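You operate a simulated robot arm through the tools that you are given. There is no shell and no other tool. Be economical: measure what you need, move in short steps, check, and stop when the job is done.

Carry out the task below with a simulated two-armed robot. There is one attempt and no reset: what you move stays moved.

## Task
Pick up the framed lens that says "20 cm" from the bench three top with one hand, pass it to the other hand and put it on the top of the booth shelf.

The check looks at the end state, three seconds after you hand in, the way a careful person would. Anything else that was tipped, shoved, dropped, spilled or broken makes it a failure.

## Robot
Two 7-joint arms with two-finger parallel grippers on one trunk, on a base that drives. Base frame: it is fixed to the floor where the robot stands at the start and does not move with it; the origin is under the middle of the robot, x ahead of it, y to its left, z up; the surface under the hand at the start is at about z = 80. Units: cm, degrees, N and s.
The left shoulder is at the start at [5, 20.9, 117.1], the right one opposite. With the tool pointing down near the work surface each hand reaches from about 10 to 90 cm from the robot's upright axis, wherever it stands, measured 20 degrees to its own side. Places, roughly: top of the booth shelf (30x18 cm) [478, 246, 88]. Payload 4.4 kg a hand.
The tool frame of a hand sits at the grasp point between the pads (the TCP): z along the fingers, y along the line on which they close. The tips reach 2.3 cm beyond it. Largest opening 9.4 cm; finger width 3.8, thickness 1; the body of the gripper, 5.4 by 9.6 cm, starts 3.9 cm behind the TCP.
Orientation is told as [roll, pitch, yaw] about the base's x, y, z axes, in that order, counted from this pose: with the fingers straight down and closing along the base's y, the tool's x points along the base's -x, its y along +y and its z along -z.

## Interface
- The arms move only by the tool move_arm. It takes "left_steps", "right_steps" or both (then of equal length, played together; a hand with none holds still); each is a list of rows, each a list of 3 entries, a list of its own where there are three numbers: the turn, a rotation vector about the tool's x, y, z in rad, then the shift along the tool's x, y, z in mm, then the gripper command, from -1 (fully open) to 1 (shut), values between in proportion. In form: [[[wx, wy, wz], [tx, ty, tz], fingers], ...]. A call has 1 to 10 rows; each row is the pose to reach, as a shift and turn from the pose commanded when the call began, along the tool's axes at that moment. A row lasts 0.2 s, in which the tool goes at most 5 cm and 8.6 degrees; a call with a longer step from one row to the next is refused whole, and so is a gripper value outside its range. Where a pose cannot be reached the arm comes as near as it can. A force on the tool above 40 N (or 10 N above the force at the start of the call, whichever is more), or a blocked arm, ends the call early, and 0.2 s more pass. The fingers move at their own pace (about 10.8 cm/s each) and stop on an object; they squeeze with about 21 N. The grip force told is the motor's: it shows also when the fingers shut on nothing. Time passes only in rows, and 0.2 s behind the last, so rows that repeat a pose let the fingers close. It gives the time, the measured TCP pose, the force on the tool (base axes), the opening and the grip force at its end, in the units of the frame above (readings bear some noise), with the torque about the TCP (base axes, N m) and any sound that the robot's microphone picked up.
- Cameras (640 x 400 px; columns grow to the right, rows downward): "scene" is now at [15.1, -2.77, 133.51]; the picture's right is [-0.32, -0.95, 0.00], its down [-0.60, 0.20, -0.77] and it looks along [0.73, -0.25, -0.63] (base axes); focal length 278 px, centre (320, 200). "left" rides on the left gripper at [8.6, -1.6, -7.4] in its tool frame; the picture's right is [0.18, 0.98, 0.00], its down [-0.58, 0.11, -0.81] and it looks along [-0.79, 0.15, 0.59] (tool axes); focal length 243 px, centre (320, 200). "right" rides on the right gripper at [8.6, 1.6, -7.4] in its tool frame; the picture's right is [-0.18, 0.98, 0.00], its down [-0.58, -0.11, -0.81] and it looks along [-0.79, -0.15, 0.59] (tool axes); focal length 243 px, centre (320, 200). There is no depth. A picture from a camera that has moved, and an enlarged one, comes with that camera's place and axes in the base frame and with its lens.
- snapshot(camera): a new picture of that camera. No time passes.
- move_column(by): slides the trunk up (or, below 0, down) by that many cm; the arms and the scene camera ride with it, the base frame stays. It gives what a move gives, with no picture.
- drive_base(legs): drives the robot by 1 to 6 legs, each [ahead, left, turn to the left] in cm, cm and degrees, along the robot's own axes; the way and the turn of a leg run together, so that a leg with both is an arc; at most 150 cm and 180 degrees a leg. The arms and the cameras ride along, it lands a little off, and it stops where it bumps. It gives what a move gives.
- head_to(pan, tilt): turns the head with the scene camera to pan (to the left, within 80 degrees either way) and tilt (down, from -29 to 69), counted from straight ahead of the robot. It gives what a move gives.
- close_up(camera, box): a new picture of the part [left, top, right, bottom] of that camera's present view, enlarged. No time passes.
- job_done(): hands the job in; it is judged then, once.

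Work in short steps. Places have to be worked out from the pictures, the camera data and where the tool is seen: move nearer, look again, correct. Check each grasp and each placing, and mend what went wrong. You have 120 turns and 108 pictures in all, those below and enlarged ones among them. Open the grippers and draw the arms clear of the work before you hand the job in, unless the task says otherwise; then end with one line.

The tools are called as name(argument=value, ...) on one line, values as JSON. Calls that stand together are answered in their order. move_arm: Moves the arms, as the interface text tells. Its arguments: {"type":"object","properties":{"left_steps":{"type":"array"},"right_steps":{"type":"array"}},"required":[]} The other tools are called the same way: move_column (by) slides the trunk up or down; drive_base (legs) drives the base; head_to (pan, tilt) turns the head that bears the scene camera; snapshot (camera) takes a picture; close_up (camera, box) takes an enlarged picture of a part of a camera's view; job_done () hands the job in.

At the start:

```text
time_s: 0.0
left_position: [50.63, 6.91, 109.96]
left_orientation: [0.1, -0.1, 0.0]
left_contact_force: [0.2, 0.3, -0.4]
left_wrist_torque: [-0.01, 0.0, -0.04]
left_gripper_width: 9.35
left_finger_force: 0.1
right_position: [40.44, -31.23, 101.36]
right_orientation: [0.0, 0.0, 0.0]
right_contact_force: [-0.8, -0.4, -0.4]
right_wrist_torque: [-0.01, -0.02, 0.01]
right_gripper_width: 9.41
right_finger_force: 0.1
trunk travel left (down, up): [-25.0, 31.3]
robot x, y, heading: [-0.1, 0.01, -0.1]
head pan, tilt: [-18.6, 39.4]
```

scene: 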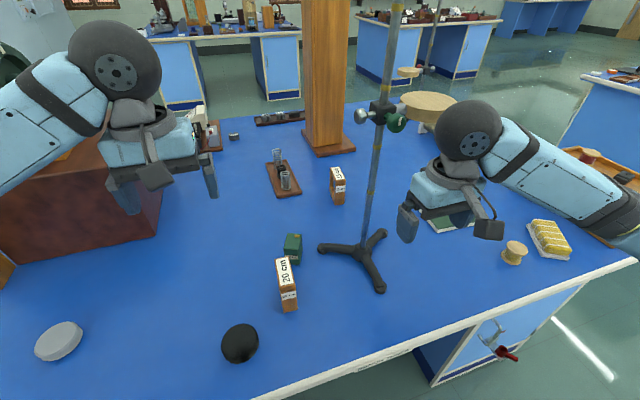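
right: 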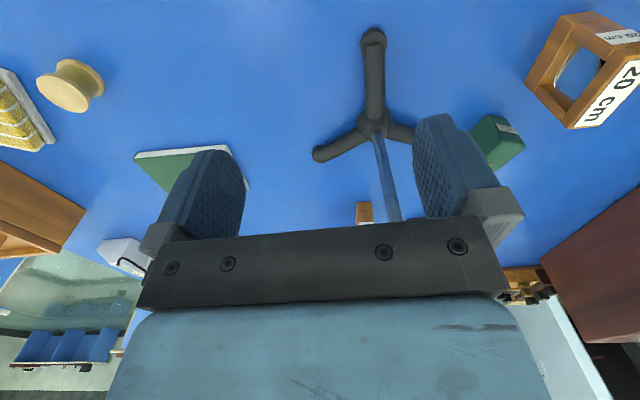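
left: 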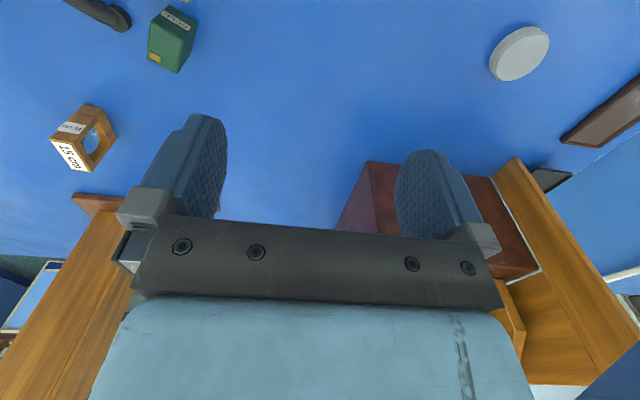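

The block marked "20 cm" stands on the bench in front of me, near the green block. I'll look at it and the bench edge enlarged.

close_up(camera="scene", box=[230, 220, 350, 320])

close_up(camera="right", box=[440, 0, 640, 180])

close_up(camera="scene", box=[300, 320, 440, 400])

```text
4.00 times, centred on (290, 270) of scene
camera zoom: at [15.1, -2.77, 133.51], right [-0.32, -0.95, 0.0], down [-0.6, 0.2, -0.77], along [0.73, -0.25, -0.63], focal length 1113 px, centre (440, -80)
```

zoom: 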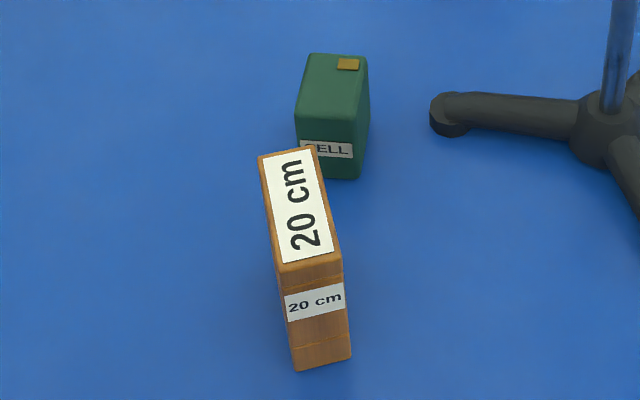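

```text
2.22 times, centred on (540, 90) of right
camera zoom: at [31.62, -29.51, 108.91], right [0.18, 0.98, 0.0], down [0.58, -0.11, 0.81], along [0.79, -0.15, -0.59], focal length 539 px, centre (-169, 444)
```

zoom: 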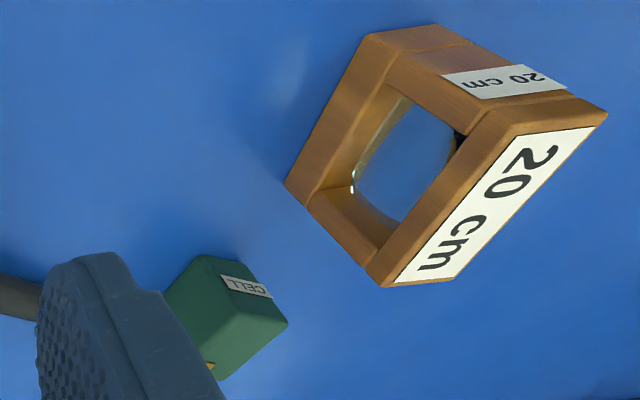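

```text
4.57 times, centred on (370, 360) of scene
camera zoom: at [15.1, -2.77, 133.51], right [-0.32, -0.95, 0.0], down [-0.6, 0.2, -0.77], along [0.73, -0.25, -0.63], focal length 1272 px, centre (91, -531)
```

zoom: 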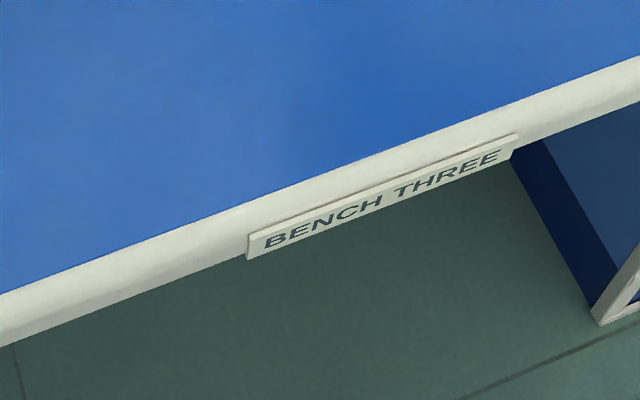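

Bench three is confirmed; I put the frame at x≈45–52, y≈-6.9, 2.8 thick along y, top at z≈88.8. I'll move the left hand aside and bring the right hand above the frame.

move_arm(right_steps=[[[0, 0, 0], [0, 45, 0], -1], [[0, 0, 0], [0, 90, 0], -1], [[0, 0, 0], [0, 135, 0], -1], [[0, 0, 0], [-20, 180, 0], -1], [[0, 0, 0], [-45, 215, 0], -1], [[0, 0, 0], [-73, 242, 0], -1], [[0, 0, 0.05], [-73, 242, 0], -1]], left_steps=[[[0, 0, 0], [40, 20, 0], -1], [[0, 0, 0], [80, 40, -10], -1], [[0, 0, 0], [120, 60, -20], -1], [[0, 0, 0], [140, 80, -20], -1], [[0, 0, 0], [140, 80, -20], -1], [[0, 0, 0], [140, 80, -20], -1], [[0, 0, 0], [140, 80, -20], -1]])

snapshot(camera="right")

snapshot(camera="scene")

```text
time_s: 1.6
left_position: [36.55, 15.15, 112.16]
left_orientation: [0.0, 0.0, 0.1]
left_contact_force: [0.2, 0.3, 0.7]
left_wrist_torque: [0.01, -0.03, -0.02]
left_gripper_width: 9.37
left_finger_force: 0.1
right_position: [47.83, -6.97, 101.44]
right_orientation: [0.0, 0.0, -2.9]
right_contact_force: [-0.9, 0.2, -0.1]
right_wrist_torque: [-0.02, 0.0, 0.0]
right_gripper_width: 9.38
right_finger_force: 0.0
trunk travel left (down, up): [-25.0, 31.3]
robot x, y, heading: [-0.01, -0.32, -0.1]
head pan, tilt: [-18.6, 39.4]
```

```text
101 pictures are left
camera right: at [39.06, -4.86, 108.87], right [0.23, 0.97, 0.0], down [0.58, -0.14, 0.81], along [0.78, -0.19, -0.59], focal length 243 px, centre (320, 200)
```

right: 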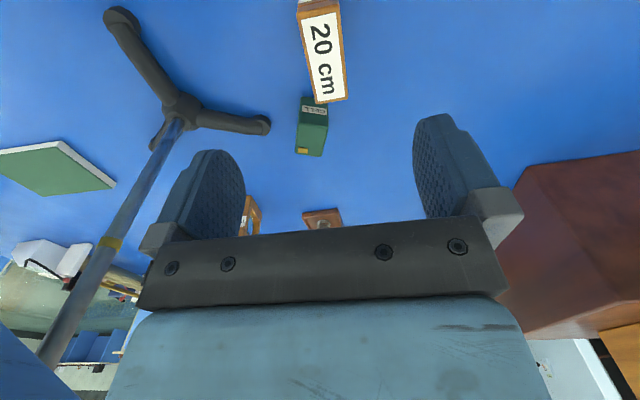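

```text
100 pictures are left
camera scene: at [15.07, -2.85, 133.51], right [-0.32, -0.95, 0.0], down [-0.6, 0.2, -0.77], along [0.73, -0.25, -0.63], focal length 278 px, centre (320, 200)
```

scene: 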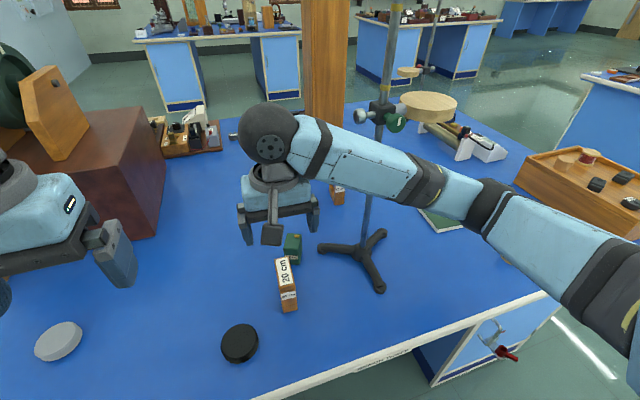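

The gripper is well over the frame (frame line y≈-6.5, yaw ≈-4°). I make a small correction, descend and close.

move_arm(right_steps=[[[0, 0, 0.02], [4, 3, 40], -1], [[0, 0, 0.02], [4, 3, 80], -1], [[0, 0, 0.02], [4, 3, 115], -1], [[0, 0, 0.02], [4, 3, 135], -1], [[0, 0, 0.02], [4, 3, 136], -1]])

snapshot(camera="right")

close_up(camera="scene", box=[210, 180, 370, 340])

```text
time_s: 2.8
left_position: [36.56, 15.11, 112.22]
left_orientation: [0.0, 0.1, 0.0]
left_contact_force: [0.7, 1.1, -0.4]
left_wrist_torque: [0.01, 0.03, -0.02]
left_gripper_width: 9.44
left_finger_force: 0.0
right_position: [47.21, -6.73, 87.87]
right_orientation: [0.0, 0.0, -3.9]
right_contact_force: [-0.4, 0.4, -0.1]
right_wrist_torque: [0.0, 0.0, -0.02]
right_gripper_width: 9.4
right_finger_force: 0.1
trunk travel left (down, up): [-25.0, 31.3]
robot x, y, heading: [0.24, -0.18, 0.1]
head pan, tilt: [-18.6, 39.4]
```

```text
99 pictures are left
camera right: at [38.62, -4.37, 95.26], right [0.25, 0.97, 0.0], down [0.57, -0.15, 0.81], along [0.78, -0.2, -0.59], focal length 243 px, centre (320, 200)
```

right: 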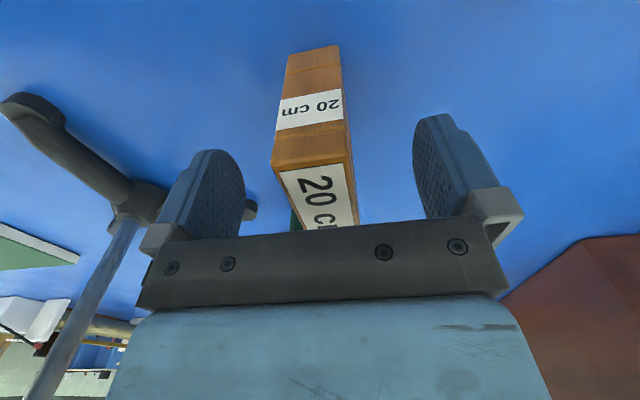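

```text
2.50 times, centred on (290, 260) of scene
camera zoom: at [15.09, -2.76, 133.51], right [-0.32, -0.95, 0.0], down [-0.6, 0.2, -0.77], along [0.73, -0.25, -0.63], focal length 696 px, centre (395, 50)
```

zoom: 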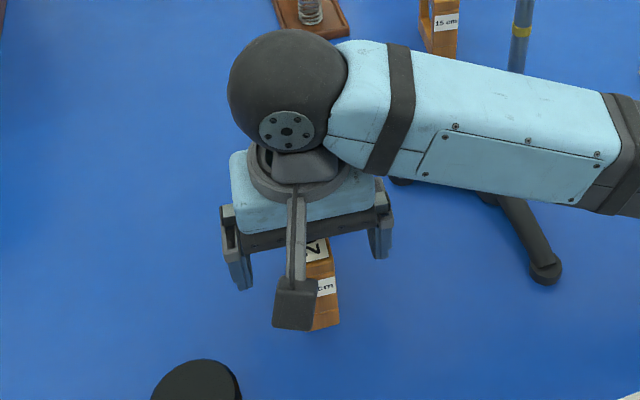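

The fingers straddle the frame, tops about 1.2 cm above the TCP. I nudge 3 mm left and close.

move_arm(right_steps=[[[0, 0, 0], [0, 3, 0], -1], [[0, 0, 0], [0, 3, 0], 1], [[0, 0, 0], [0, 3, 0], 1], [[0, 0, 0], [0, 3, 0], 1], [[0, 0, 0], [0, 3, 0], 1]])

snapshot(camera="right")

```text
time_s: 4.0
left_position: [36.47, 15.22, 112.2]
left_orientation: [0.0, 0.0, 0.1]
left_contact_force: [0.0, 0.0, -0.2]
left_wrist_torque: [-0.03, -0.01, 0.04]
left_gripper_width: 9.41
left_finger_force: 0.1
right_position: [47.39, -6.53, 87.77]
right_orientation: [0.0, 0.0, -4.1]
right_contact_force: [-0.1, -0.7, 3.3]
right_wrist_torque: [-0.03, 0.05, 0.01]
right_gripper_width: 2.96
right_finger_force: 21.1
trunk travel left (down, up): [-25.0, 31.3]
robot x, y, heading: [-0.07, 0.01, -0.0]
head pan, tilt: [-18.6, 39.4]
```

```text
97 pictures are left
camera right: at [38.61, -4.15, 95.3], right [0.25, 0.97, 0.0], down [0.57, -0.15, 0.81], along [0.78, -0.2, -0.59], focal length 243 px, centre (320, 200)
```

right: 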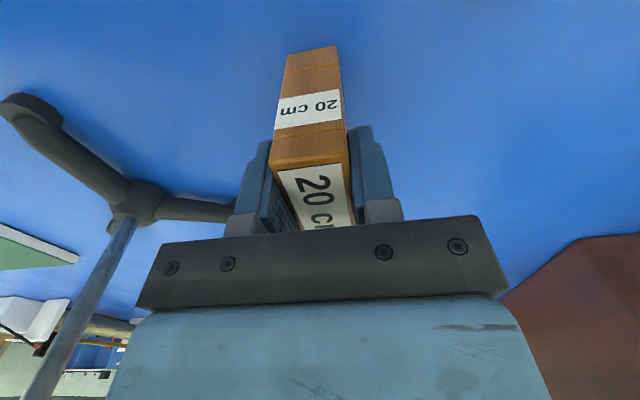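

The frame is gripped (2.96 cm wide, 21 N). Lifting it straight up.

move_arm(right_steps=[[[0, 0, 0], [0, 0, -20], 1], [[0, 0, 0], [0, 0, -60], 1], [[0, 0, 0], [0, 0, -105], 1], [[0, 0, 0], [0, 0, -150], 1], [[0, 0, 0], [0, 0, -190], 1], [[0, 0, 0], [40, -20, -200], 1], [[0, 0, 0], [80, -40, -200], 1], [[0, 0, 0], [80, -40, -200], 1]], left_steps=[[[0, 0, 0], [0, 20, 0], -1], [[0, 0, 0], [0, 50, 0], -1], [[0, 0, 0], [0, 80, 0], -1], [[0, 0, 0], [0, 100, 0], -1], [[0, 0, 0], [0, 100, 0], -1], [[0, 0, 0], [0, 100, 0], -1], [[0, 0, 0], [0, 100, 0], -1], [[0, 0, 0], [0, 100, 0], -1]])

snapshot(camera="right")

snapshot(camera="scene")

```text
time_s: 5.8
left_position: [36.53, 24.95, 112.04]
left_orientation: [0.0, 0.1, 0.1]
left_contact_force: [-0.6, -0.2, 0.0]
left_wrist_torque: [0.0, 0.01, -0.02]
left_gripper_width: 9.4
left_finger_force: 0.1
right_position: [39.42, -9.67, 107.76]
right_orientation: [0.0, 0.2, -4.1]
right_contact_force: [-1.0, 0.0, -0.8]
right_wrist_torque: [0.01, 0.03, -0.01]
right_gripper_width: 2.96
right_finger_force: 20.4
trunk travel left (down, up): [-25.0, 31.3]
robot x, y, heading: [0.38, -0.29, -0.5]
head pan, tilt: [-18.6, 39.4]
```

```text
96 pictures are left
camera right: at [30.62, -7.31, 115.22], right [0.25, 0.97, 0.0], down [0.57, -0.15, 0.81], along [0.78, -0.2, -0.59], focal length 243 px, centre (320, 200)
```

right: 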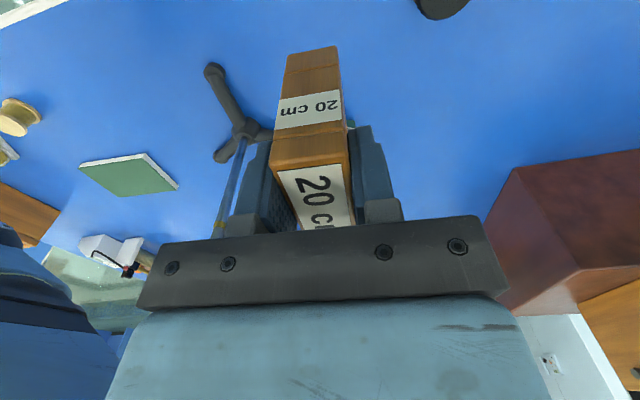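

```text
95 pictures are left
camera scene: at [15.26, -2.76, 133.49], right [-0.32, -0.95, 0.0], down [-0.6, 0.2, -0.77], along [0.73, -0.25, -0.64], focal length 278 px, centre (320, 200)
```

scene: 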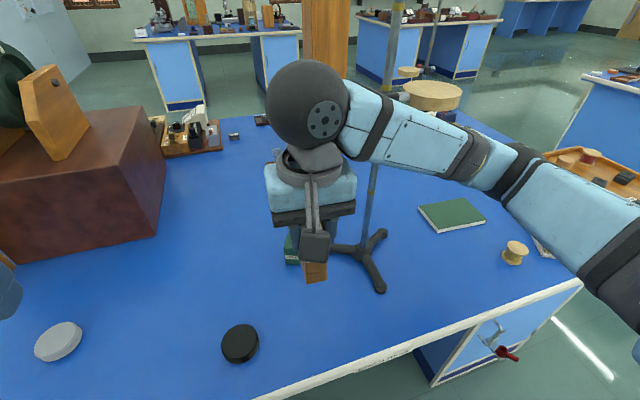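

The frame is lifted and steady. Before the handover I look toward the shelf (bearing ≈27° left) to plan the route.

head_to(pan=27, tilt=8)

snapshot(camera="scene")

close_up(camera="scene", box=[220, 120, 420, 240])

head_to(pan=-35, tilt=20)

snapshot(camera="scene")

head_to(pan=70, tilt=25)

snapshot(camera="scene")

```text
time_s: 6.9
left_position: [36.53, 24.9, 111.9]
left_orientation: [0.0, 0.0, 0.0]
left_contact_force: [-0.4, -0.3, 0.5]
left_wrist_torque: [-0.01, 0.0, -0.03]
left_gripper_width: 9.4
left_finger_force: 0.0
right_position: [39.18, -9.62, 107.78]
right_orientation: [0.0, -0.1, -4.0]
right_contact_force: [0.1, 0.4, -1.3]
right_wrist_torque: [-0.01, 0.03, 0.02]
right_gripper_width: 2.99
right_finger_force: 20.5
trunk travel left (down, up): [-25.0, 31.3]
robot x, y, heading: [0.01, 0.09, 0.0]
head pan, tilt: [27.0, 8.0]
```

```text
94 pictures are left
camera scene: at [15.26, 4.14, 138.5], right [0.45, -0.89, 0.0], down [-0.12, -0.06, -0.99], along [0.88, 0.45, -0.14], focal length 278 px, centre (320, 200)
```

scene: 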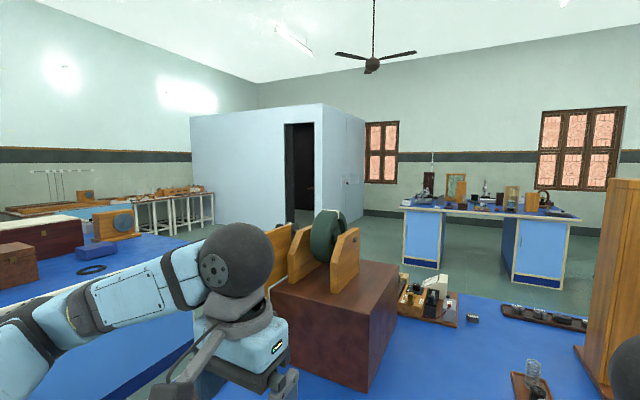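

```text
3.20 times, centred on (320, 180) of scene
camera zoom: at [15.26, 4.14, 138.5], right [0.45, -0.89, 0.0], down [-0.12, -0.06, -0.99], along [0.88, 0.45, -0.14], focal length 891 px, centre (320, 264)
```

zoom: 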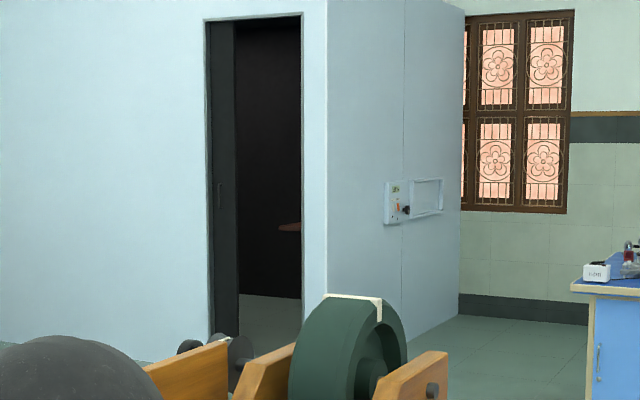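

```text
time_s: 8.2
left_position: [36.49, 24.86, 112.05]
left_orientation: [-0.1, 0.0, 0.0]
left_contact_force: [0.2, 0.0, -0.3]
left_wrist_torque: [-0.02, 0.0, -0.01]
left_gripper_width: 9.41
left_finger_force: 0.1
right_position: [39.2, -9.57, 107.81]
right_orientation: [0.1, 0.0, -3.9]
right_contact_force: [0.6, -0.1, -0.4]
right_wrist_torque: [0.01, 0.04, -0.04]
right_gripper_width: 2.96
right_finger_force: 21.0
trunk travel left (down, up): [-25.0, 31.3]
robot x, y, heading: [0.04, -0.03, -0.2]
head pan, tilt: [-35.0, 20.0]
```

```text
92 pictures are left
camera scene: at [14.64, -5.39, 136.56], right [-0.57, -0.82, 0.0], down [-0.28, 0.2, -0.94], along [0.77, -0.54, -0.34], focal length 278 px, centre (320, 200)
```

scene: 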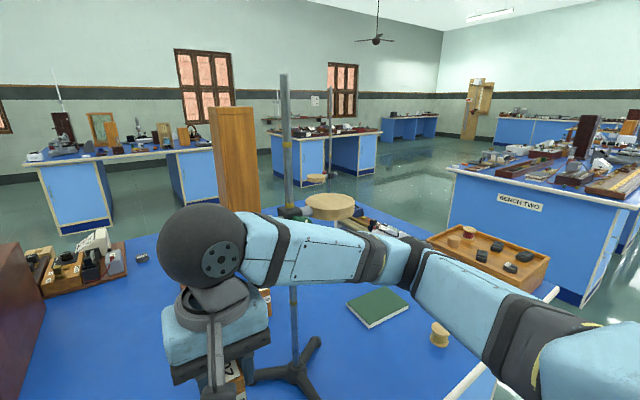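

```text
time_s: 10.1
left_position: [36.34, 24.87, 112.02]
left_orientation: [0.0, 0.1, 0.0]
left_contact_force: [-0.1, -0.3, 0.0]
left_wrist_torque: [-0.05, 0.0, -0.02]
left_gripper_width: 9.4
left_finger_force: 0.0
right_position: [39.11, -9.65, 107.77]
right_orientation: [0.0, 0.0, -4.0]
right_contact_force: [-1.0, 0.4, -1.2]
right_wrist_torque: [-0.01, -0.01, 0.03]
right_gripper_width: 2.95
right_finger_force: 20.9
trunk travel left (down, up): [-25.0, 31.3]
robot x, y, heading: [-0.03, 0.02, -0.0]
head pan, tilt: [70.0, 25.0]
```

```text
91 pictures are left
camera scene: at [10.16, 8.6, 135.75], right [0.94, -0.34, 0.0], down [-0.14, -0.4, -0.91], along [0.31, 0.85, -0.42], focal length 278 px, centre (320, 200)
```

scene: 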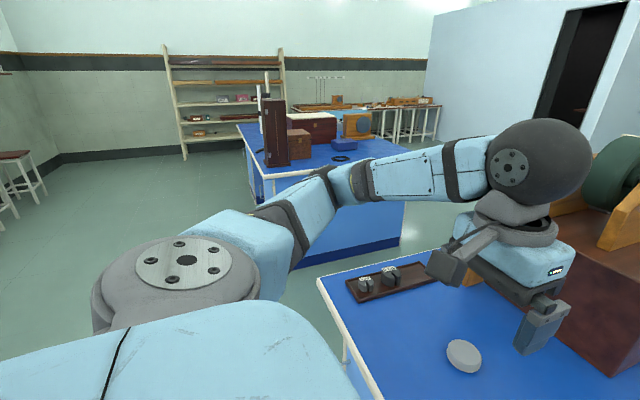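

The booth is a small room with a doorway near y≈235–297, wall at x≈445; the shelf is inside. I do the handover here first: turn the right hand +94° so the frame's far edge faces left, and yaw the left hand -90°.

move_arm(right_steps=[[[0, 0, -0.135], [0, 0, 0], 1], [[0, 0, -0.27], [0, 0, 0], 1], [[0, 0, -0.405], [0, 0, 0], 1], [[0, 0, -0.54], [0, 0, 0], 1], [[0, 0, -0.675], [0, 0, 0], 1], [[0, 0, -0.81], [0, 0, 0], 1], [[0, 0, -0.945], [0, 0, 0], 1], [[0, 0, -1.08], [0, 0, 0], 1], [[0, 0, -1.215], [0, 0, 0], 1], [[0, 0, -1.35], [0, 0, 0], 1]], left_steps=[[[0, 0, 0.135], [0, 0, 0], -1], [[0, 0, 0.27], [0, 0, 0], -1], [[0, 0, 0.405], [0, 0, 0], -1], [[0, 0, 0.54], [0, 0, 0], -1], [[0, 0, 0.675], [0, 0, 0], -1], [[0, 0, 0.81], [0, 0, 0], -1], [[0, 0, 0.945], [0, 0, 0], -1], [[0, 0, 1.08], [0, 0, 0], -1], [[0, 0, 1.215], [0, 0, 0], -1], [[0, 0, 1.35], [0, 0, 0], -1]])

head_to(pan=10, tilt=40)

snapshot(camera="scene")

```text
time_s: 12.3
left_position: [36.47, 25.0, 112.13]
left_orientation: [0.0, 0.0, -77.5]
left_contact_force: [0.1, 0.3, 0.3]
left_wrist_torque: [-0.01, -0.03, 0.0]
left_gripper_width: 9.41
left_finger_force: 0.0
right_position: [39.12, -9.85, 107.81]
right_orientation: [0.0, 0.0, 73.3]
right_contact_force: [1.0, 1.2, -1.3]
right_wrist_torque: [-0.01, 0.01, 0.01]
right_gripper_width: 2.96
right_finger_force: 20.8
trunk travel left (down, up): [-25.0, 31.3]
robot x, y, heading: [-0.22, 0.14, -0.1]
head pan, tilt: [70.0, 25.0]
```

```text
time_s: 13.6
left_position: [36.55, 24.97, 111.91]
left_orientation: [-0.1, 0.0, -77.3]
left_contact_force: [-0.1, 0.0, -0.7]
left_wrist_torque: [-0.01, -0.01, 0.03]
left_gripper_width: 9.42
left_finger_force: 0.1
right_position: [39.13, -9.89, 107.83]
right_orientation: [0.0, 0.0, 73.2]
right_contact_force: [-0.1, 0.1, -1.0]
right_wrist_torque: [0.02, 0.02, -0.03]
right_gripper_width: 2.98
right_finger_force: 20.8
trunk travel left (down, up): [-25.0, 31.3]
robot x, y, heading: [0.3, 0.19, 0.0]
head pan, tilt: [10.0, 40.0]
```

```text
90 pictures are left
camera scene: at [15.38, 1.43, 133.42], right [0.17, -0.98, 0.0], down [-0.63, -0.11, -0.77], along [0.75, 0.13, -0.64], focal length 278 px, centre (320, 200)
```

scene: 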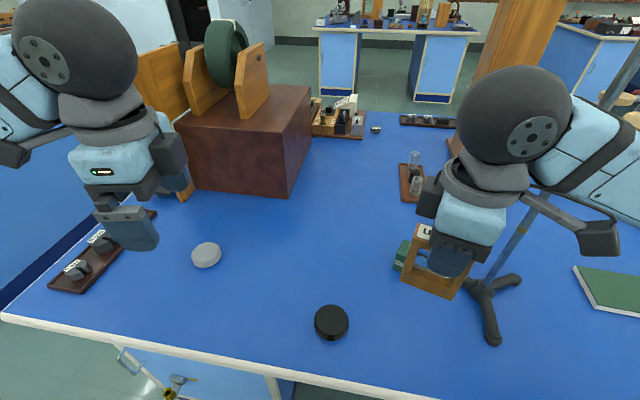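

Both turning well. Finish the yaws to 90°.

move_arm(right_steps=[[[0, 0, -0.14], [0, 0, 0], 1], [[0, 0, -0.285], [0, 0, 0], 1], [[0, 0, -0.292], [0, 0, 0], 1]], left_steps=[[[0, 0, 0.11], [0, 0, 0], -1], [[0, 0, 0.22], [0, 0, 0], -1], [[0, 0, 0.22], [0, 0, 0], -1]])

move_arm(left_steps=[[[0, -0.14, 0], [0, 0, 0], -1], [[0, -0.28, 0], [0, 0, 0], -1], [[0, -0.42, 0], [0, 0, 0], -1], [[0, -0.56, 0], [0, 0, 0], -1], [[0, -0.7, 0], [0, 0, 0], -1], [[0, -0.84, 0], [0, 0, 0], -1], [[0, -0.96, 0], [0, 0, 0], -1], [[0, -0.96, 0], [0, 0, 0], -1]])

snapshot(camera="scene")

snapshot(camera="left")

```text
time_s: 14.4
left_position: [36.62, 24.97, 112.15]
left_orientation: [0.0, 0.1, -90.0]
left_contact_force: [0.1, -0.6, -1.0]
left_wrist_torque: [0.0, 0.01, 0.02]
left_gripper_width: 9.41
left_finger_force: 0.1
right_position: [39.24, -9.8, 107.83]
right_orientation: [0.0, 0.0, 90.2]
right_contact_force: [0.2, 0.0, -2.0]
right_wrist_torque: [-0.01, 0.02, 0.02]
right_gripper_width: 2.95
right_finger_force: 21.0
trunk travel left (down, up): [-25.0, 31.3]
robot x, y, heading: [0.18, 0.15, 0.3]
head pan, tilt: [10.0, 40.0]
```

```text
time_s: 16.2
left_position: [36.72, 24.86, 111.92]
left_orientation: [0.0, -55.1, -90.0]
left_contact_force: [-0.6, 0.1, 0.5]
left_wrist_torque: [0.0, 0.02, 0.01]
left_gripper_width: 9.42
left_finger_force: 0.1
right_position: [39.21, -9.81, 107.92]
right_orientation: [0.0, 0.0, 90.1]
right_contact_force: [-0.4, 1.0, -2.0]
right_wrist_torque: [0.01, 0.02, 0.0]
right_gripper_width: 2.96
right_finger_force: 21.3
trunk travel left (down, up): [-25.0, 31.3]
robot x, y, heading: [0.35, 0.25, -0.0]
head pan, tilt: [10.0, 40.0]
```

```text
89 pictures are left
camera scene: at [15.39, 1.4, 133.42], right [0.17, -0.98, 0.0], down [-0.63, -0.11, -0.77], along [0.75, 0.13, -0.64], focal length 278 px, centre (320, 200)
```

scene: 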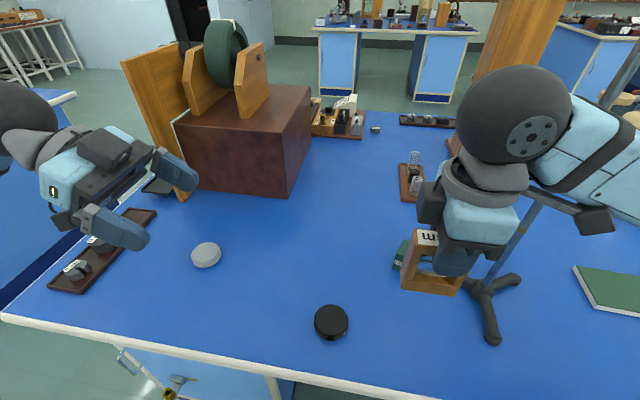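

```text
88 pictures are left
camera left: at [34.97, 35.95, 109.22], right [0.98, 0.11, -0.15], down [0.11, 0.33, 0.94], along [0.15, -0.94, 0.31], focal length 243 px, centre (320, 200)
```

left: 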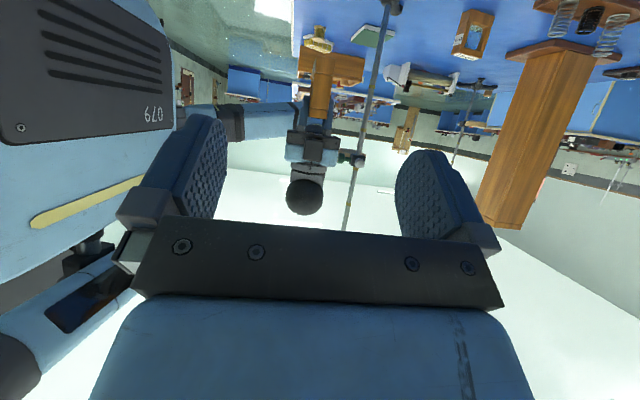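

The tilt is right. I measure the frame in the right hand with a close-up.

close_up(camera="scene", box=[370, 200, 530, 320])

```text
3.33 times, centred on (450, 260) of scene
camera zoom: at [15.39, 1.4, 133.42], right [0.17, -0.98, 0.0], down [-0.63, -0.11, -0.77], along [0.75, 0.13, -0.64], focal length 928 px, centre (-113, 0)
```

zoom: 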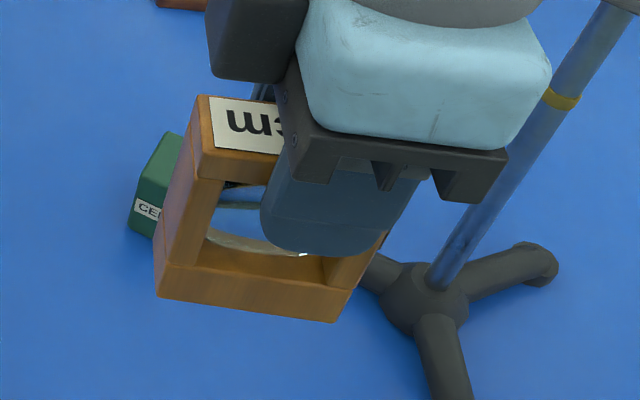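

The frame spans y≈-12.5..-5.6 and z≈100.3..109.2, with the right fingers at y -11.7..-7.9 above z 105.5. I bring the left hand to 15 cm out along its approach line.

move_arm(left_steps=[[[0, 0, 0], [-22, 5, 30], -1], [[0, 0, 0], [-44, 10, 60], -1], [[0, 0, 0], [-66, 15, 90], -1], [[0, 0, 0], [-88, 20, 120], -1], [[0, 0, 0], [-110, 25, 151], -1], [[0, 0, 0], [-110, 25, 151], -1]])

snapshot(camera="left")

snapshot(camera="scene")

```text
time_s: 17.6
left_position: [39.13, 6.16, 112.52]
left_orientation: [0.0, -55.0, -90.0]
left_contact_force: [0.7, 0.3, 1.1]
left_wrist_torque: [-0.01, 0.02, 0.0]
left_gripper_width: 9.4
left_finger_force: 0.0
right_position: [39.03, -9.78, 107.89]
right_orientation: [0.0, -0.1, 90.1]
right_contact_force: [-0.6, -0.6, -0.7]
right_wrist_torque: [-0.02, 0.03, -0.03]
right_gripper_width: 2.95
right_finger_force: 21.1
trunk travel left (down, up): [-25.0, 31.3]
robot x, y, heading: [-0.34, -0.27, 0.4]
head pan, tilt: [10.0, 40.0]
```

```text
86 pictures are left
camera left: at [37.42, 17.07, 109.67], right [0.98, 0.11, -0.15], down [0.11, 0.33, 0.94], along [0.15, -0.94, 0.31], focal length 243 px, centre (320, 200)
```

left: 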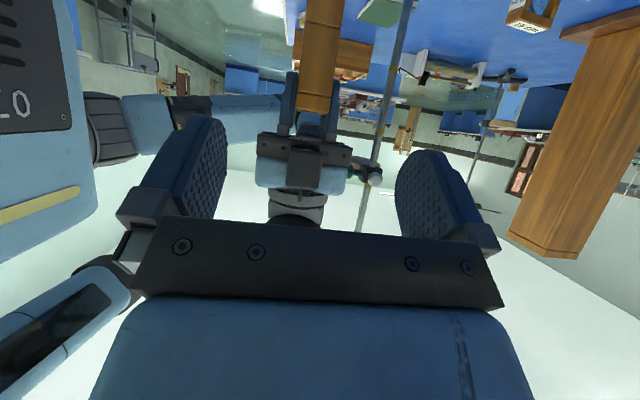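

```text
85 pictures are left
camera scene: at [15.34, 1.51, 133.42], right [0.17, -0.98, 0.0], down [-0.63, -0.11, -0.77], along [0.75, 0.13, -0.64], focal length 278 px, centre (320, 200)
```

scene: 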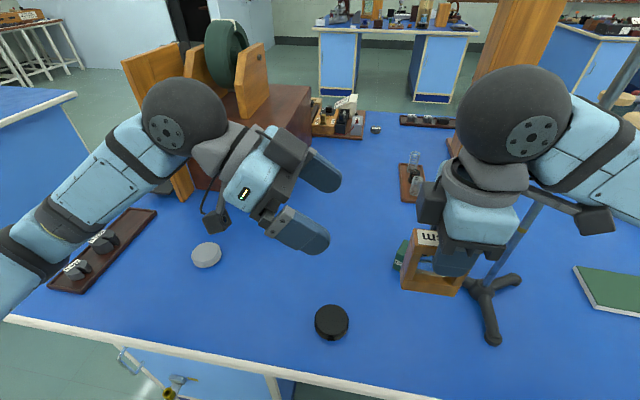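

Aligned. Advance 11 cm along the approach and check.

move_arm(left_steps=[[[0, 0, 0], [0, 0, 40], -1], [[0, 0, 0], [0, 0, 80], -1], [[0, 0, 0], [0, 0, 110], -1], [[0, 0, 0], [0, 0, 110], -1]])

snapshot(camera="left")

close_up(camera="scene", box=[280, 160, 520, 320])

```text
time_s: 18.6
left_position: [39.04, -2.9, 106.16]
left_orientation: [-0.1, -55.0, -90.0]
left_contact_force: [-0.4, 0.4, 1.0]
left_wrist_torque: [-0.02, 0.01, -0.01]
left_gripper_width: 9.4
left_finger_force: 0.0
right_position: [39.13, -9.89, 107.9]
right_orientation: [0.0, 0.0, 90.1]
right_contact_force: [-0.2, 0.1, -0.8]
right_wrist_torque: [-0.02, 0.0, 0.01]
right_gripper_width: 2.94
right_finger_force: 20.8
trunk travel left (down, up): [-25.0, 31.3]
robot x, y, heading: [-0.3, 0.04, 0.1]
head pan, tilt: [10.0, 40.0]
```

```text
84 pictures are left
camera left: at [37.31, 8.0, 103.28], right [0.98, 0.11, -0.15], down [0.11, 0.33, 0.94], along [0.15, -0.94, 0.31], focal length 243 px, centre (320, 200)
```

left: 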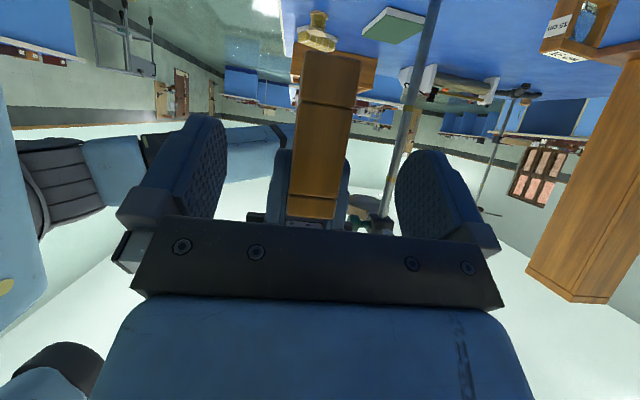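

```text
2.50 times, centred on (400, 240) of scene
camera zoom: at [15.36, 1.46, 133.42], right [0.17, -0.98, 0.0], down [-0.63, -0.11, -0.77], along [0.75, 0.13, -0.64], focal length 696 px, centre (120, 100)
```

zoom: 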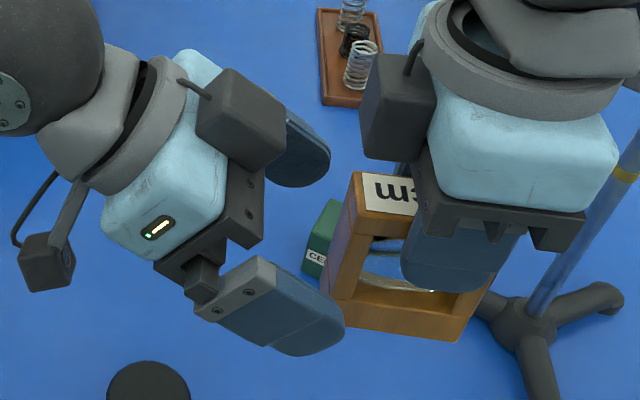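

Camera geometry confirms the edge (y≈-5.6, z 100.4–109). Advance the last 4 cm, then close the left fingers.

move_arm(left_steps=[[[0, 0, 0], [0, 0, 20], -1], [[0, 0, 0], [1, 0, 40], -1], [[0, 0, 0], [1, 0, 40], -1]])

close_up(camera="scene", box=[280, 160, 520, 320])

snapshot(camera="left")

```text
time_s: 19.4
left_position: [38.85, -5.95, 103.69]
left_orientation: [0.0, -55.0, -89.9]
left_contact_force: [1.1, 1.1, -0.3]
left_wrist_torque: [-0.01, -0.02, 0.01]
left_gripper_width: 9.4
left_finger_force: 0.0
right_position: [39.11, -9.77, 107.98]
right_orientation: [0.1, 0.0, 90.1]
right_contact_force: [-1.0, 0.7, -0.5]
right_wrist_torque: [-0.04, -0.03, -0.02]
right_gripper_width: 2.96
right_finger_force: 20.9
trunk travel left (down, up): [-25.0, 31.3]
robot x, y, heading: [0.25, -0.16, 0.0]
head pan, tilt: [10.0, 40.0]
```

```text
2.50 times, centred on (400, 240) of scene
camera zoom: at [15.37, 1.45, 133.42], right [0.17, -0.98, 0.0], down [-0.63, -0.11, -0.77], along [0.75, 0.13, -0.64], focal length 696 px, centre (120, 100)
```

zoom: 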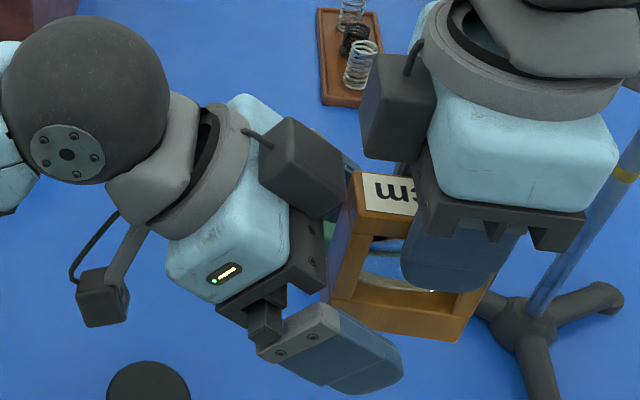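

```text
81 pictures are left
camera left: at [37.22, 4.96, 100.91], right [0.98, 0.11, -0.15], down [0.11, 0.33, 0.94], along [0.15, -0.94, 0.31], focal length 243 px, centre (320, 200)
```

left: 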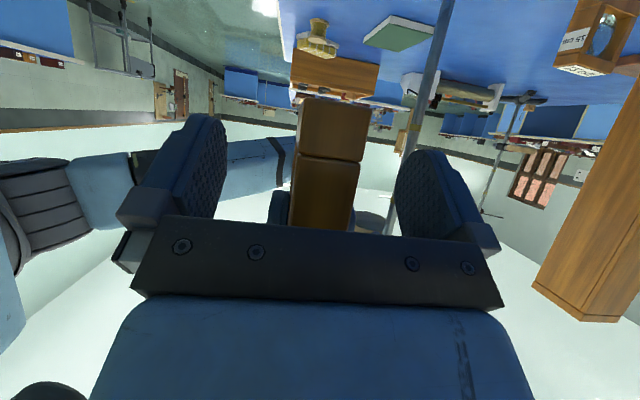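

Clear of the right fingers. Nudge to centre and close the left fingers.

move_arm(left_steps=[[[0, 0, 0], [0, 2, 3], -1], [[0, 0, 0], [0, 2, 3], 0.2], [[0, 0, 0], [0, 2, 3], 1], [[0, 0, 0], [0, 2, 3], 1], [[0, 0, 0], [0, 2, 3], 1], [[0, 0, 0], [0, 2, 3], 1]])

close_up(camera="scene", box=[280, 160, 520, 320])

snapshot(camera="left")

```text
time_s: 20.8
left_position: [39.11, -6.11, 103.57]
left_orientation: [0.0, -55.0, -89.9]
left_contact_force: [-1.0, -0.4, -0.9]
left_wrist_torque: [0.04, -0.07, 0.04]
left_gripper_width: 2.97
left_finger_force: 21.4
right_position: [39.11, -9.78, 107.94]
right_orientation: [0.0, 0.0, 90.1]
right_contact_force: [2.2, 1.5, -0.2]
right_wrist_torque: [0.02, 0.01, -0.05]
right_gripper_width: 2.97
right_finger_force: 20.2
trunk travel left (down, up): [-25.0, 31.3]
robot x, y, heading: [-0.25, 0.25, -0.1]
head pan, tilt: [10.0, 40.0]
```

```text
2.50 times, centred on (400, 240) of scene
camera zoom: at [15.38, 1.42, 133.42], right [0.17, -0.98, 0.0], down [-0.63, -0.11, -0.77], along [0.75, 0.13, -0.64], focal length 696 px, centre (120, 100)
```

zoom: 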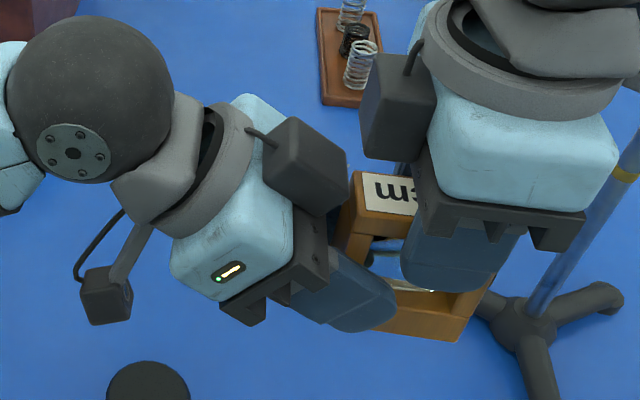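

```text
79 pictures are left
camera left: at [37.48, 4.76, 100.75], right [0.98, 0.11, -0.15], down [0.11, 0.33, 0.94], along [0.15, -0.94, 0.31], focal length 243 px, centre (320, 200)
```

left: 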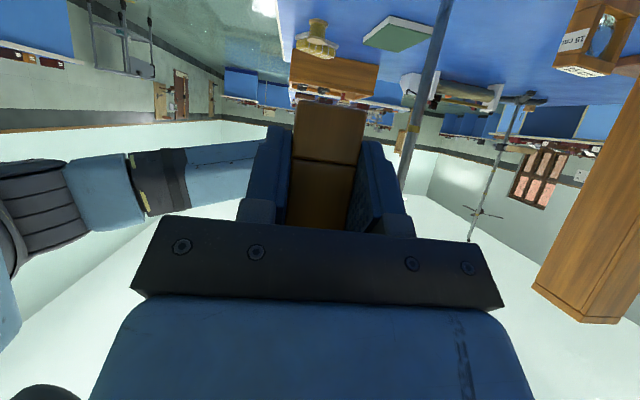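

Left holds firmly (2.97 cm, 21 N). Now open the right hand partly and lift it straight up.

move_arm(right_steps=[[[0, 0, 0], [0, 0, 0], 0.2], [[0, 0, 0], [0, 0, 0], -0.1], [[0, 0, 0], [0, 0, 0], -0.1], [[0, 0, 0], [0, 0, -30], -0.1], [[0, 0, 0], [0, 0, -70], -0.1], [[0, 0, 0], [40, 0, -110], -0.1], [[0, 0, 0], [80, 0, -120], -0.1], [[0, 0, 0], [80, 0, -120], -0.1]])

snapshot(camera="scene")

snapshot(camera="left")

```text
refused: row 6 steps farther than a row can; nothing moved
```

```text
78 pictures are left
camera scene: at [15.38, 1.42, 133.42], right [0.17, -0.98, 0.0], down [-0.63, -0.11, -0.77], along [0.75, 0.13, -0.64], focal length 278 px, centre (320, 200)
```

scene: 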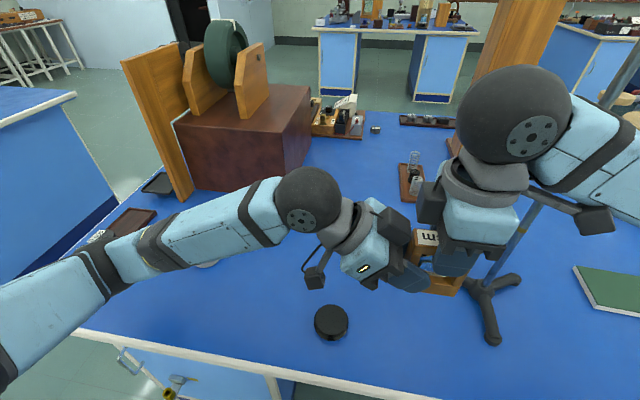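

```text
77 pictures are left
camera left: at [37.48, 4.76, 100.75], right [0.98, 0.11, -0.15], down [0.11, 0.33, 0.94], along [0.15, -0.94, 0.31], focal length 243 px, centre (320, 200)
```

left: 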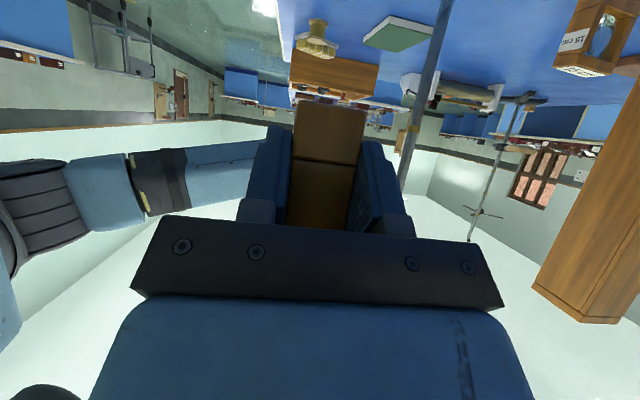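

One row was too long; resend with shorter steps.

move_arm(right_steps=[[[0, 0, 0], [0, 0, 0], 0.2], [[0, 0, 0], [0, 0, 0], -0.1], [[0, 0, 0], [0, 0, 0], -0.1], [[0, 0, 0], [0, 0, -30], -0.1], [[0, 0, 0], [0, 0, -70], -0.1], [[0, 0, 0], [20, 0, -110], -0.1], [[0, 0, 0], [50, 0, -120], -0.1], [[0, 0, 0], [50, 0, -120], -0.1]])

snapshot(camera="scene")

snapshot(camera="left")

```text
time_s: 22.6
left_position: [39.22, -6.07, 103.5]
left_orientation: [0.0, -55.0, -89.9]
left_contact_force: [0.3, -0.2, -0.4]
left_wrist_torque: [0.02, 0.01, 0.04]
left_gripper_width: 2.98
left_finger_force: 21.5
right_position: [39.35, -14.56, 120.25]
right_orientation: [0.0, 0.0, 90.1]
right_contact_force: [0.0, 0.8, 0.2]
right_wrist_torque: [0.03, 0.02, 0.0]
right_gripper_width: 5.15
right_finger_force: 0.0
trunk travel left (down, up): [-25.0, 31.3]
robot x, y, heading: [0.11, 0.29, -0.3]
head pan, tilt: [10.0, 40.0]
```

```text
76 pictures are left
camera scene: at [15.39, 1.52, 133.41], right [0.17, -0.98, 0.0], down [-0.63, -0.11, -0.77], along [0.75, 0.13, -0.64], focal length 278 px, centre (320, 200)
```

scene: 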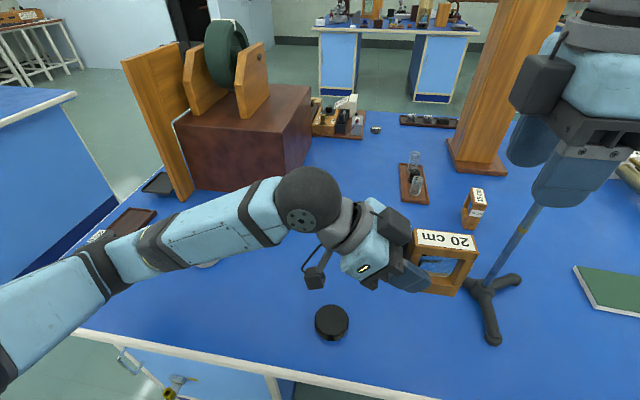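

```text
75 pictures are left
camera left: at [37.49, 4.83, 100.75], right [0.98, 0.11, -0.15], down [0.11, 0.33, 0.94], along [0.15, -0.94, 0.31], focal length 243 px, centre (320, 200)
```

left: 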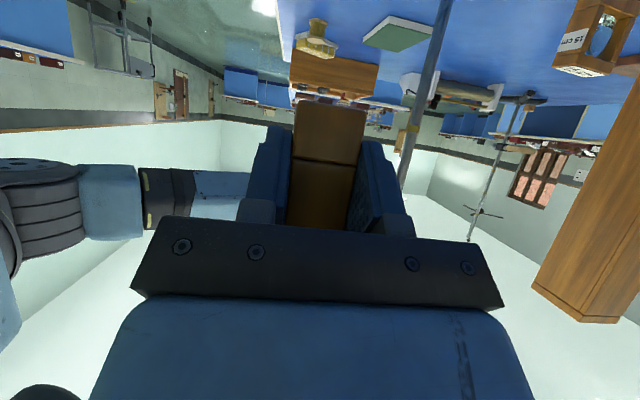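

The handover succeeded. Now turn both hands back to facing forward, drawing them toward their own sides, before driving.

move_arm(left_steps=[[[-0.107, 0, -0.0746], [6, 0, -18], 1], [[-0.215, 0, -0.149], [12, 0, -36], 1], [[-0.322, 0, -0.224], [18, 0, -54], 1], [[-0.43, 0, -0.298], [24, 0, -72], 1], [[-0.537, 0, -0.373], [30, 0, -90], 1], [[-0.644, 0, -0.448], [36, 0, -108], 1], [[-0.75, 0, -0.522], [42, 0, -126], 1], [[-0.858, 0, -0.597], [48, 0, -144], 1], [[-0.965, 0, -0.671], [54, 0, -162], 1], [[-1.073, 0, -0.746], [62, 0, -176], 1]], right_steps=[[[0, 0, 0.13], [8, 6, 0], 0], [[0, 0, 0.26], [16, 12, 0], 0], [[0, 0, 0.39], [24, 18, 0], 0], [[0, 0, 0.52], [32, 24, 0], 0], [[0, 0, 0.65], [40, 30, 0], 0], [[0, 0, 0.78], [48, 36, 0], 0], [[0, 0, 0.91], [56, 42, 0], 0], [[0, 0, 1.04], [64, 48, 0], 0], [[0, 0, 1.17], [72, 54, 0], 0], [[0, 0, 1.3], [80, 60, 0], 0]])

snapshot(camera="scene")

```text
time_s: 24.8
left_position: [42.62, 9.62, 108.45]
left_orientation: [0.3, -55.1, -15.2]
left_contact_force: [0.6, -0.2, -1.6]
left_wrist_torque: [0.01, 0.05, 0.0]
left_gripper_width: 3.01
left_finger_force: 21.0
left hand out of reach, approached as far as the arm can: row 6, 7, 8, 9, 10
right_position: [33.07, -22.78, 120.02]
right_orientation: [0.0, 0.0, 15.6]
right_contact_force: [-0.6, 0.0, 1.2]
right_wrist_torque: [0.01, -0.01, -0.02]
right_gripper_width: 4.71
right_finger_force: 0.1
trunk travel left (down, up): [-25.0, 31.3]
robot x, y, heading: [0.26, -0.01, 0.1]
head pan, tilt: [10.0, 40.0]
```

```text
74 pictures are left
camera scene: at [15.34, 1.38, 133.42], right [0.17, -0.98, 0.0], down [-0.63, -0.11, -0.77], along [0.75, 0.13, -0.64], focal length 278 px, centre (320, 200)
```

scene: 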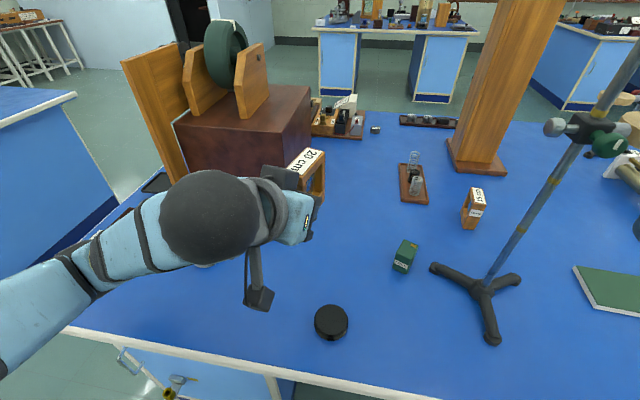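

The left arm hit its near limit at yaw -15°, which is fine for driving. I look left/back before moving the base.

head_to(pan=80, tilt=30)

snapshot(camera="scene")

```text
time_s: 26.2
left_position: [42.85, 9.49, 108.47]
left_orientation: [0.2, -55.1, -15.4]
left_contact_force: [-0.2, 0.0, -1.2]
left_wrist_torque: [0.03, 0.04, 0.0]
left_gripper_width: 2.99
left_finger_force: 20.4
right_position: [33.2, -23.0, 119.87]
right_orientation: [0.0, 0.0, 15.5]
right_contact_force: [-0.6, 0.2, 0.2]
right_wrist_torque: [0.02, 0.03, -0.03]
right_gripper_width: 4.7
right_finger_force: 0.1
trunk travel left (down, up): [-25.0, 31.3]
robot x, y, heading: [0.0, -0.62, -0.1]
head pan, tilt: [80.0, 30.0]
```

```text
73 pictures are left
camera scene: at [8.59, 8.86, 134.95], right [0.98, -0.17, 0.0], down [-0.09, -0.49, -0.87], along [0.15, 0.85, -0.5], focal length 278 px, centre (320, 200)
```

scene: 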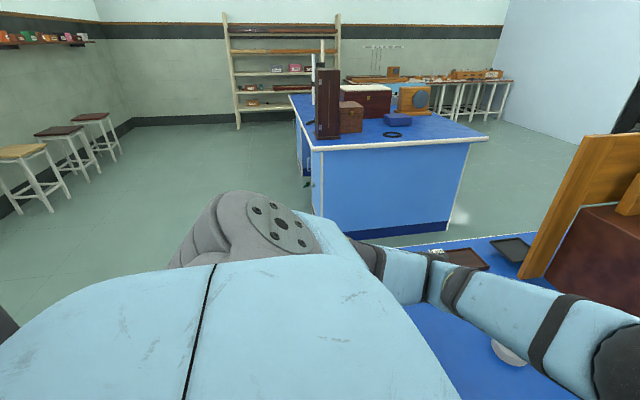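

Free floor behind and to the left. Back off 30 cm and strafe left 120 cm into the aisle line.

drive_base(legs=[[-30, 0, 0], [0, 119, 0]])

head_to(pan=10, tilt=30)

snapshot(camera="scene")

```text
time_s: 38.4
left_position: [13.86, 126.38, 108.43]
left_orientation: [0.3, -55.1, -16.2]
left_contact_force: [0.0, 0.1, -1.6]
left_wrist_torque: [0.0, 0.05, -0.01]
left_gripper_width: 2.97
left_finger_force: 21.3
right_position: [3.74, 93.89, 120.01]
right_orientation: [0.0, 0.0, 14.8]
right_contact_force: [0.0, -0.1, -0.1]
right_wrist_torque: [0.0, -0.01, 0.01]
right_gripper_width: 4.68
right_finger_force: 0.1
trunk travel left (down, up): [-25.0, 31.3]
robot x, y, heading: [-28.98, 117.37, -0.9]
head pan, tilt: [80.0, 30.0]
```

```text
time_s: 39.8
left_position: [13.83, 126.46, 108.38]
left_orientation: [0.3, -55.2, -16.3]
left_contact_force: [0.9, 0.1, -0.8]
left_wrist_torque: [0.05, 0.05, 0.01]
left_gripper_width: 2.96
left_finger_force: 21.0
right_position: [3.88, 93.99, 120.02]
right_orientation: [0.0, -0.1, 14.8]
right_contact_force: [0.2, 0.1, -0.3]
right_wrist_torque: [0.02, 0.0, -0.03]
right_gripper_width: 4.72
right_finger_force: 0.0
trunk travel left (down, up): [-25.0, 31.3]
robot x, y, heading: [-29.04, 117.44, -0.8]
head pan, tilt: [10.0, 30.0]
```

```text
72 pictures are left
camera scene: at [-13.1, 118.71, 134.95], right [0.16, -0.99, 0.0], down [-0.49, -0.08, -0.87], along [0.85, 0.14, -0.5], focal length 278 px, centre (320, 200)
```

scene: 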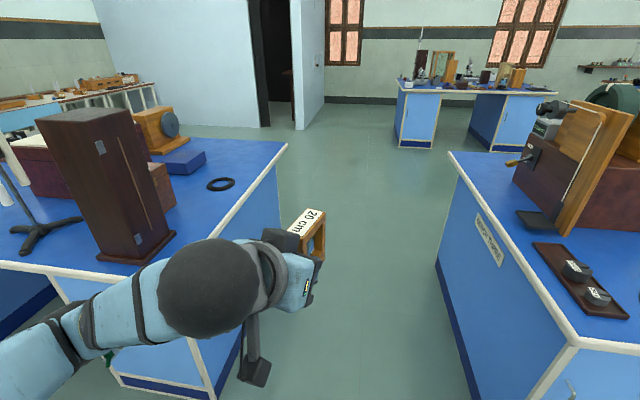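

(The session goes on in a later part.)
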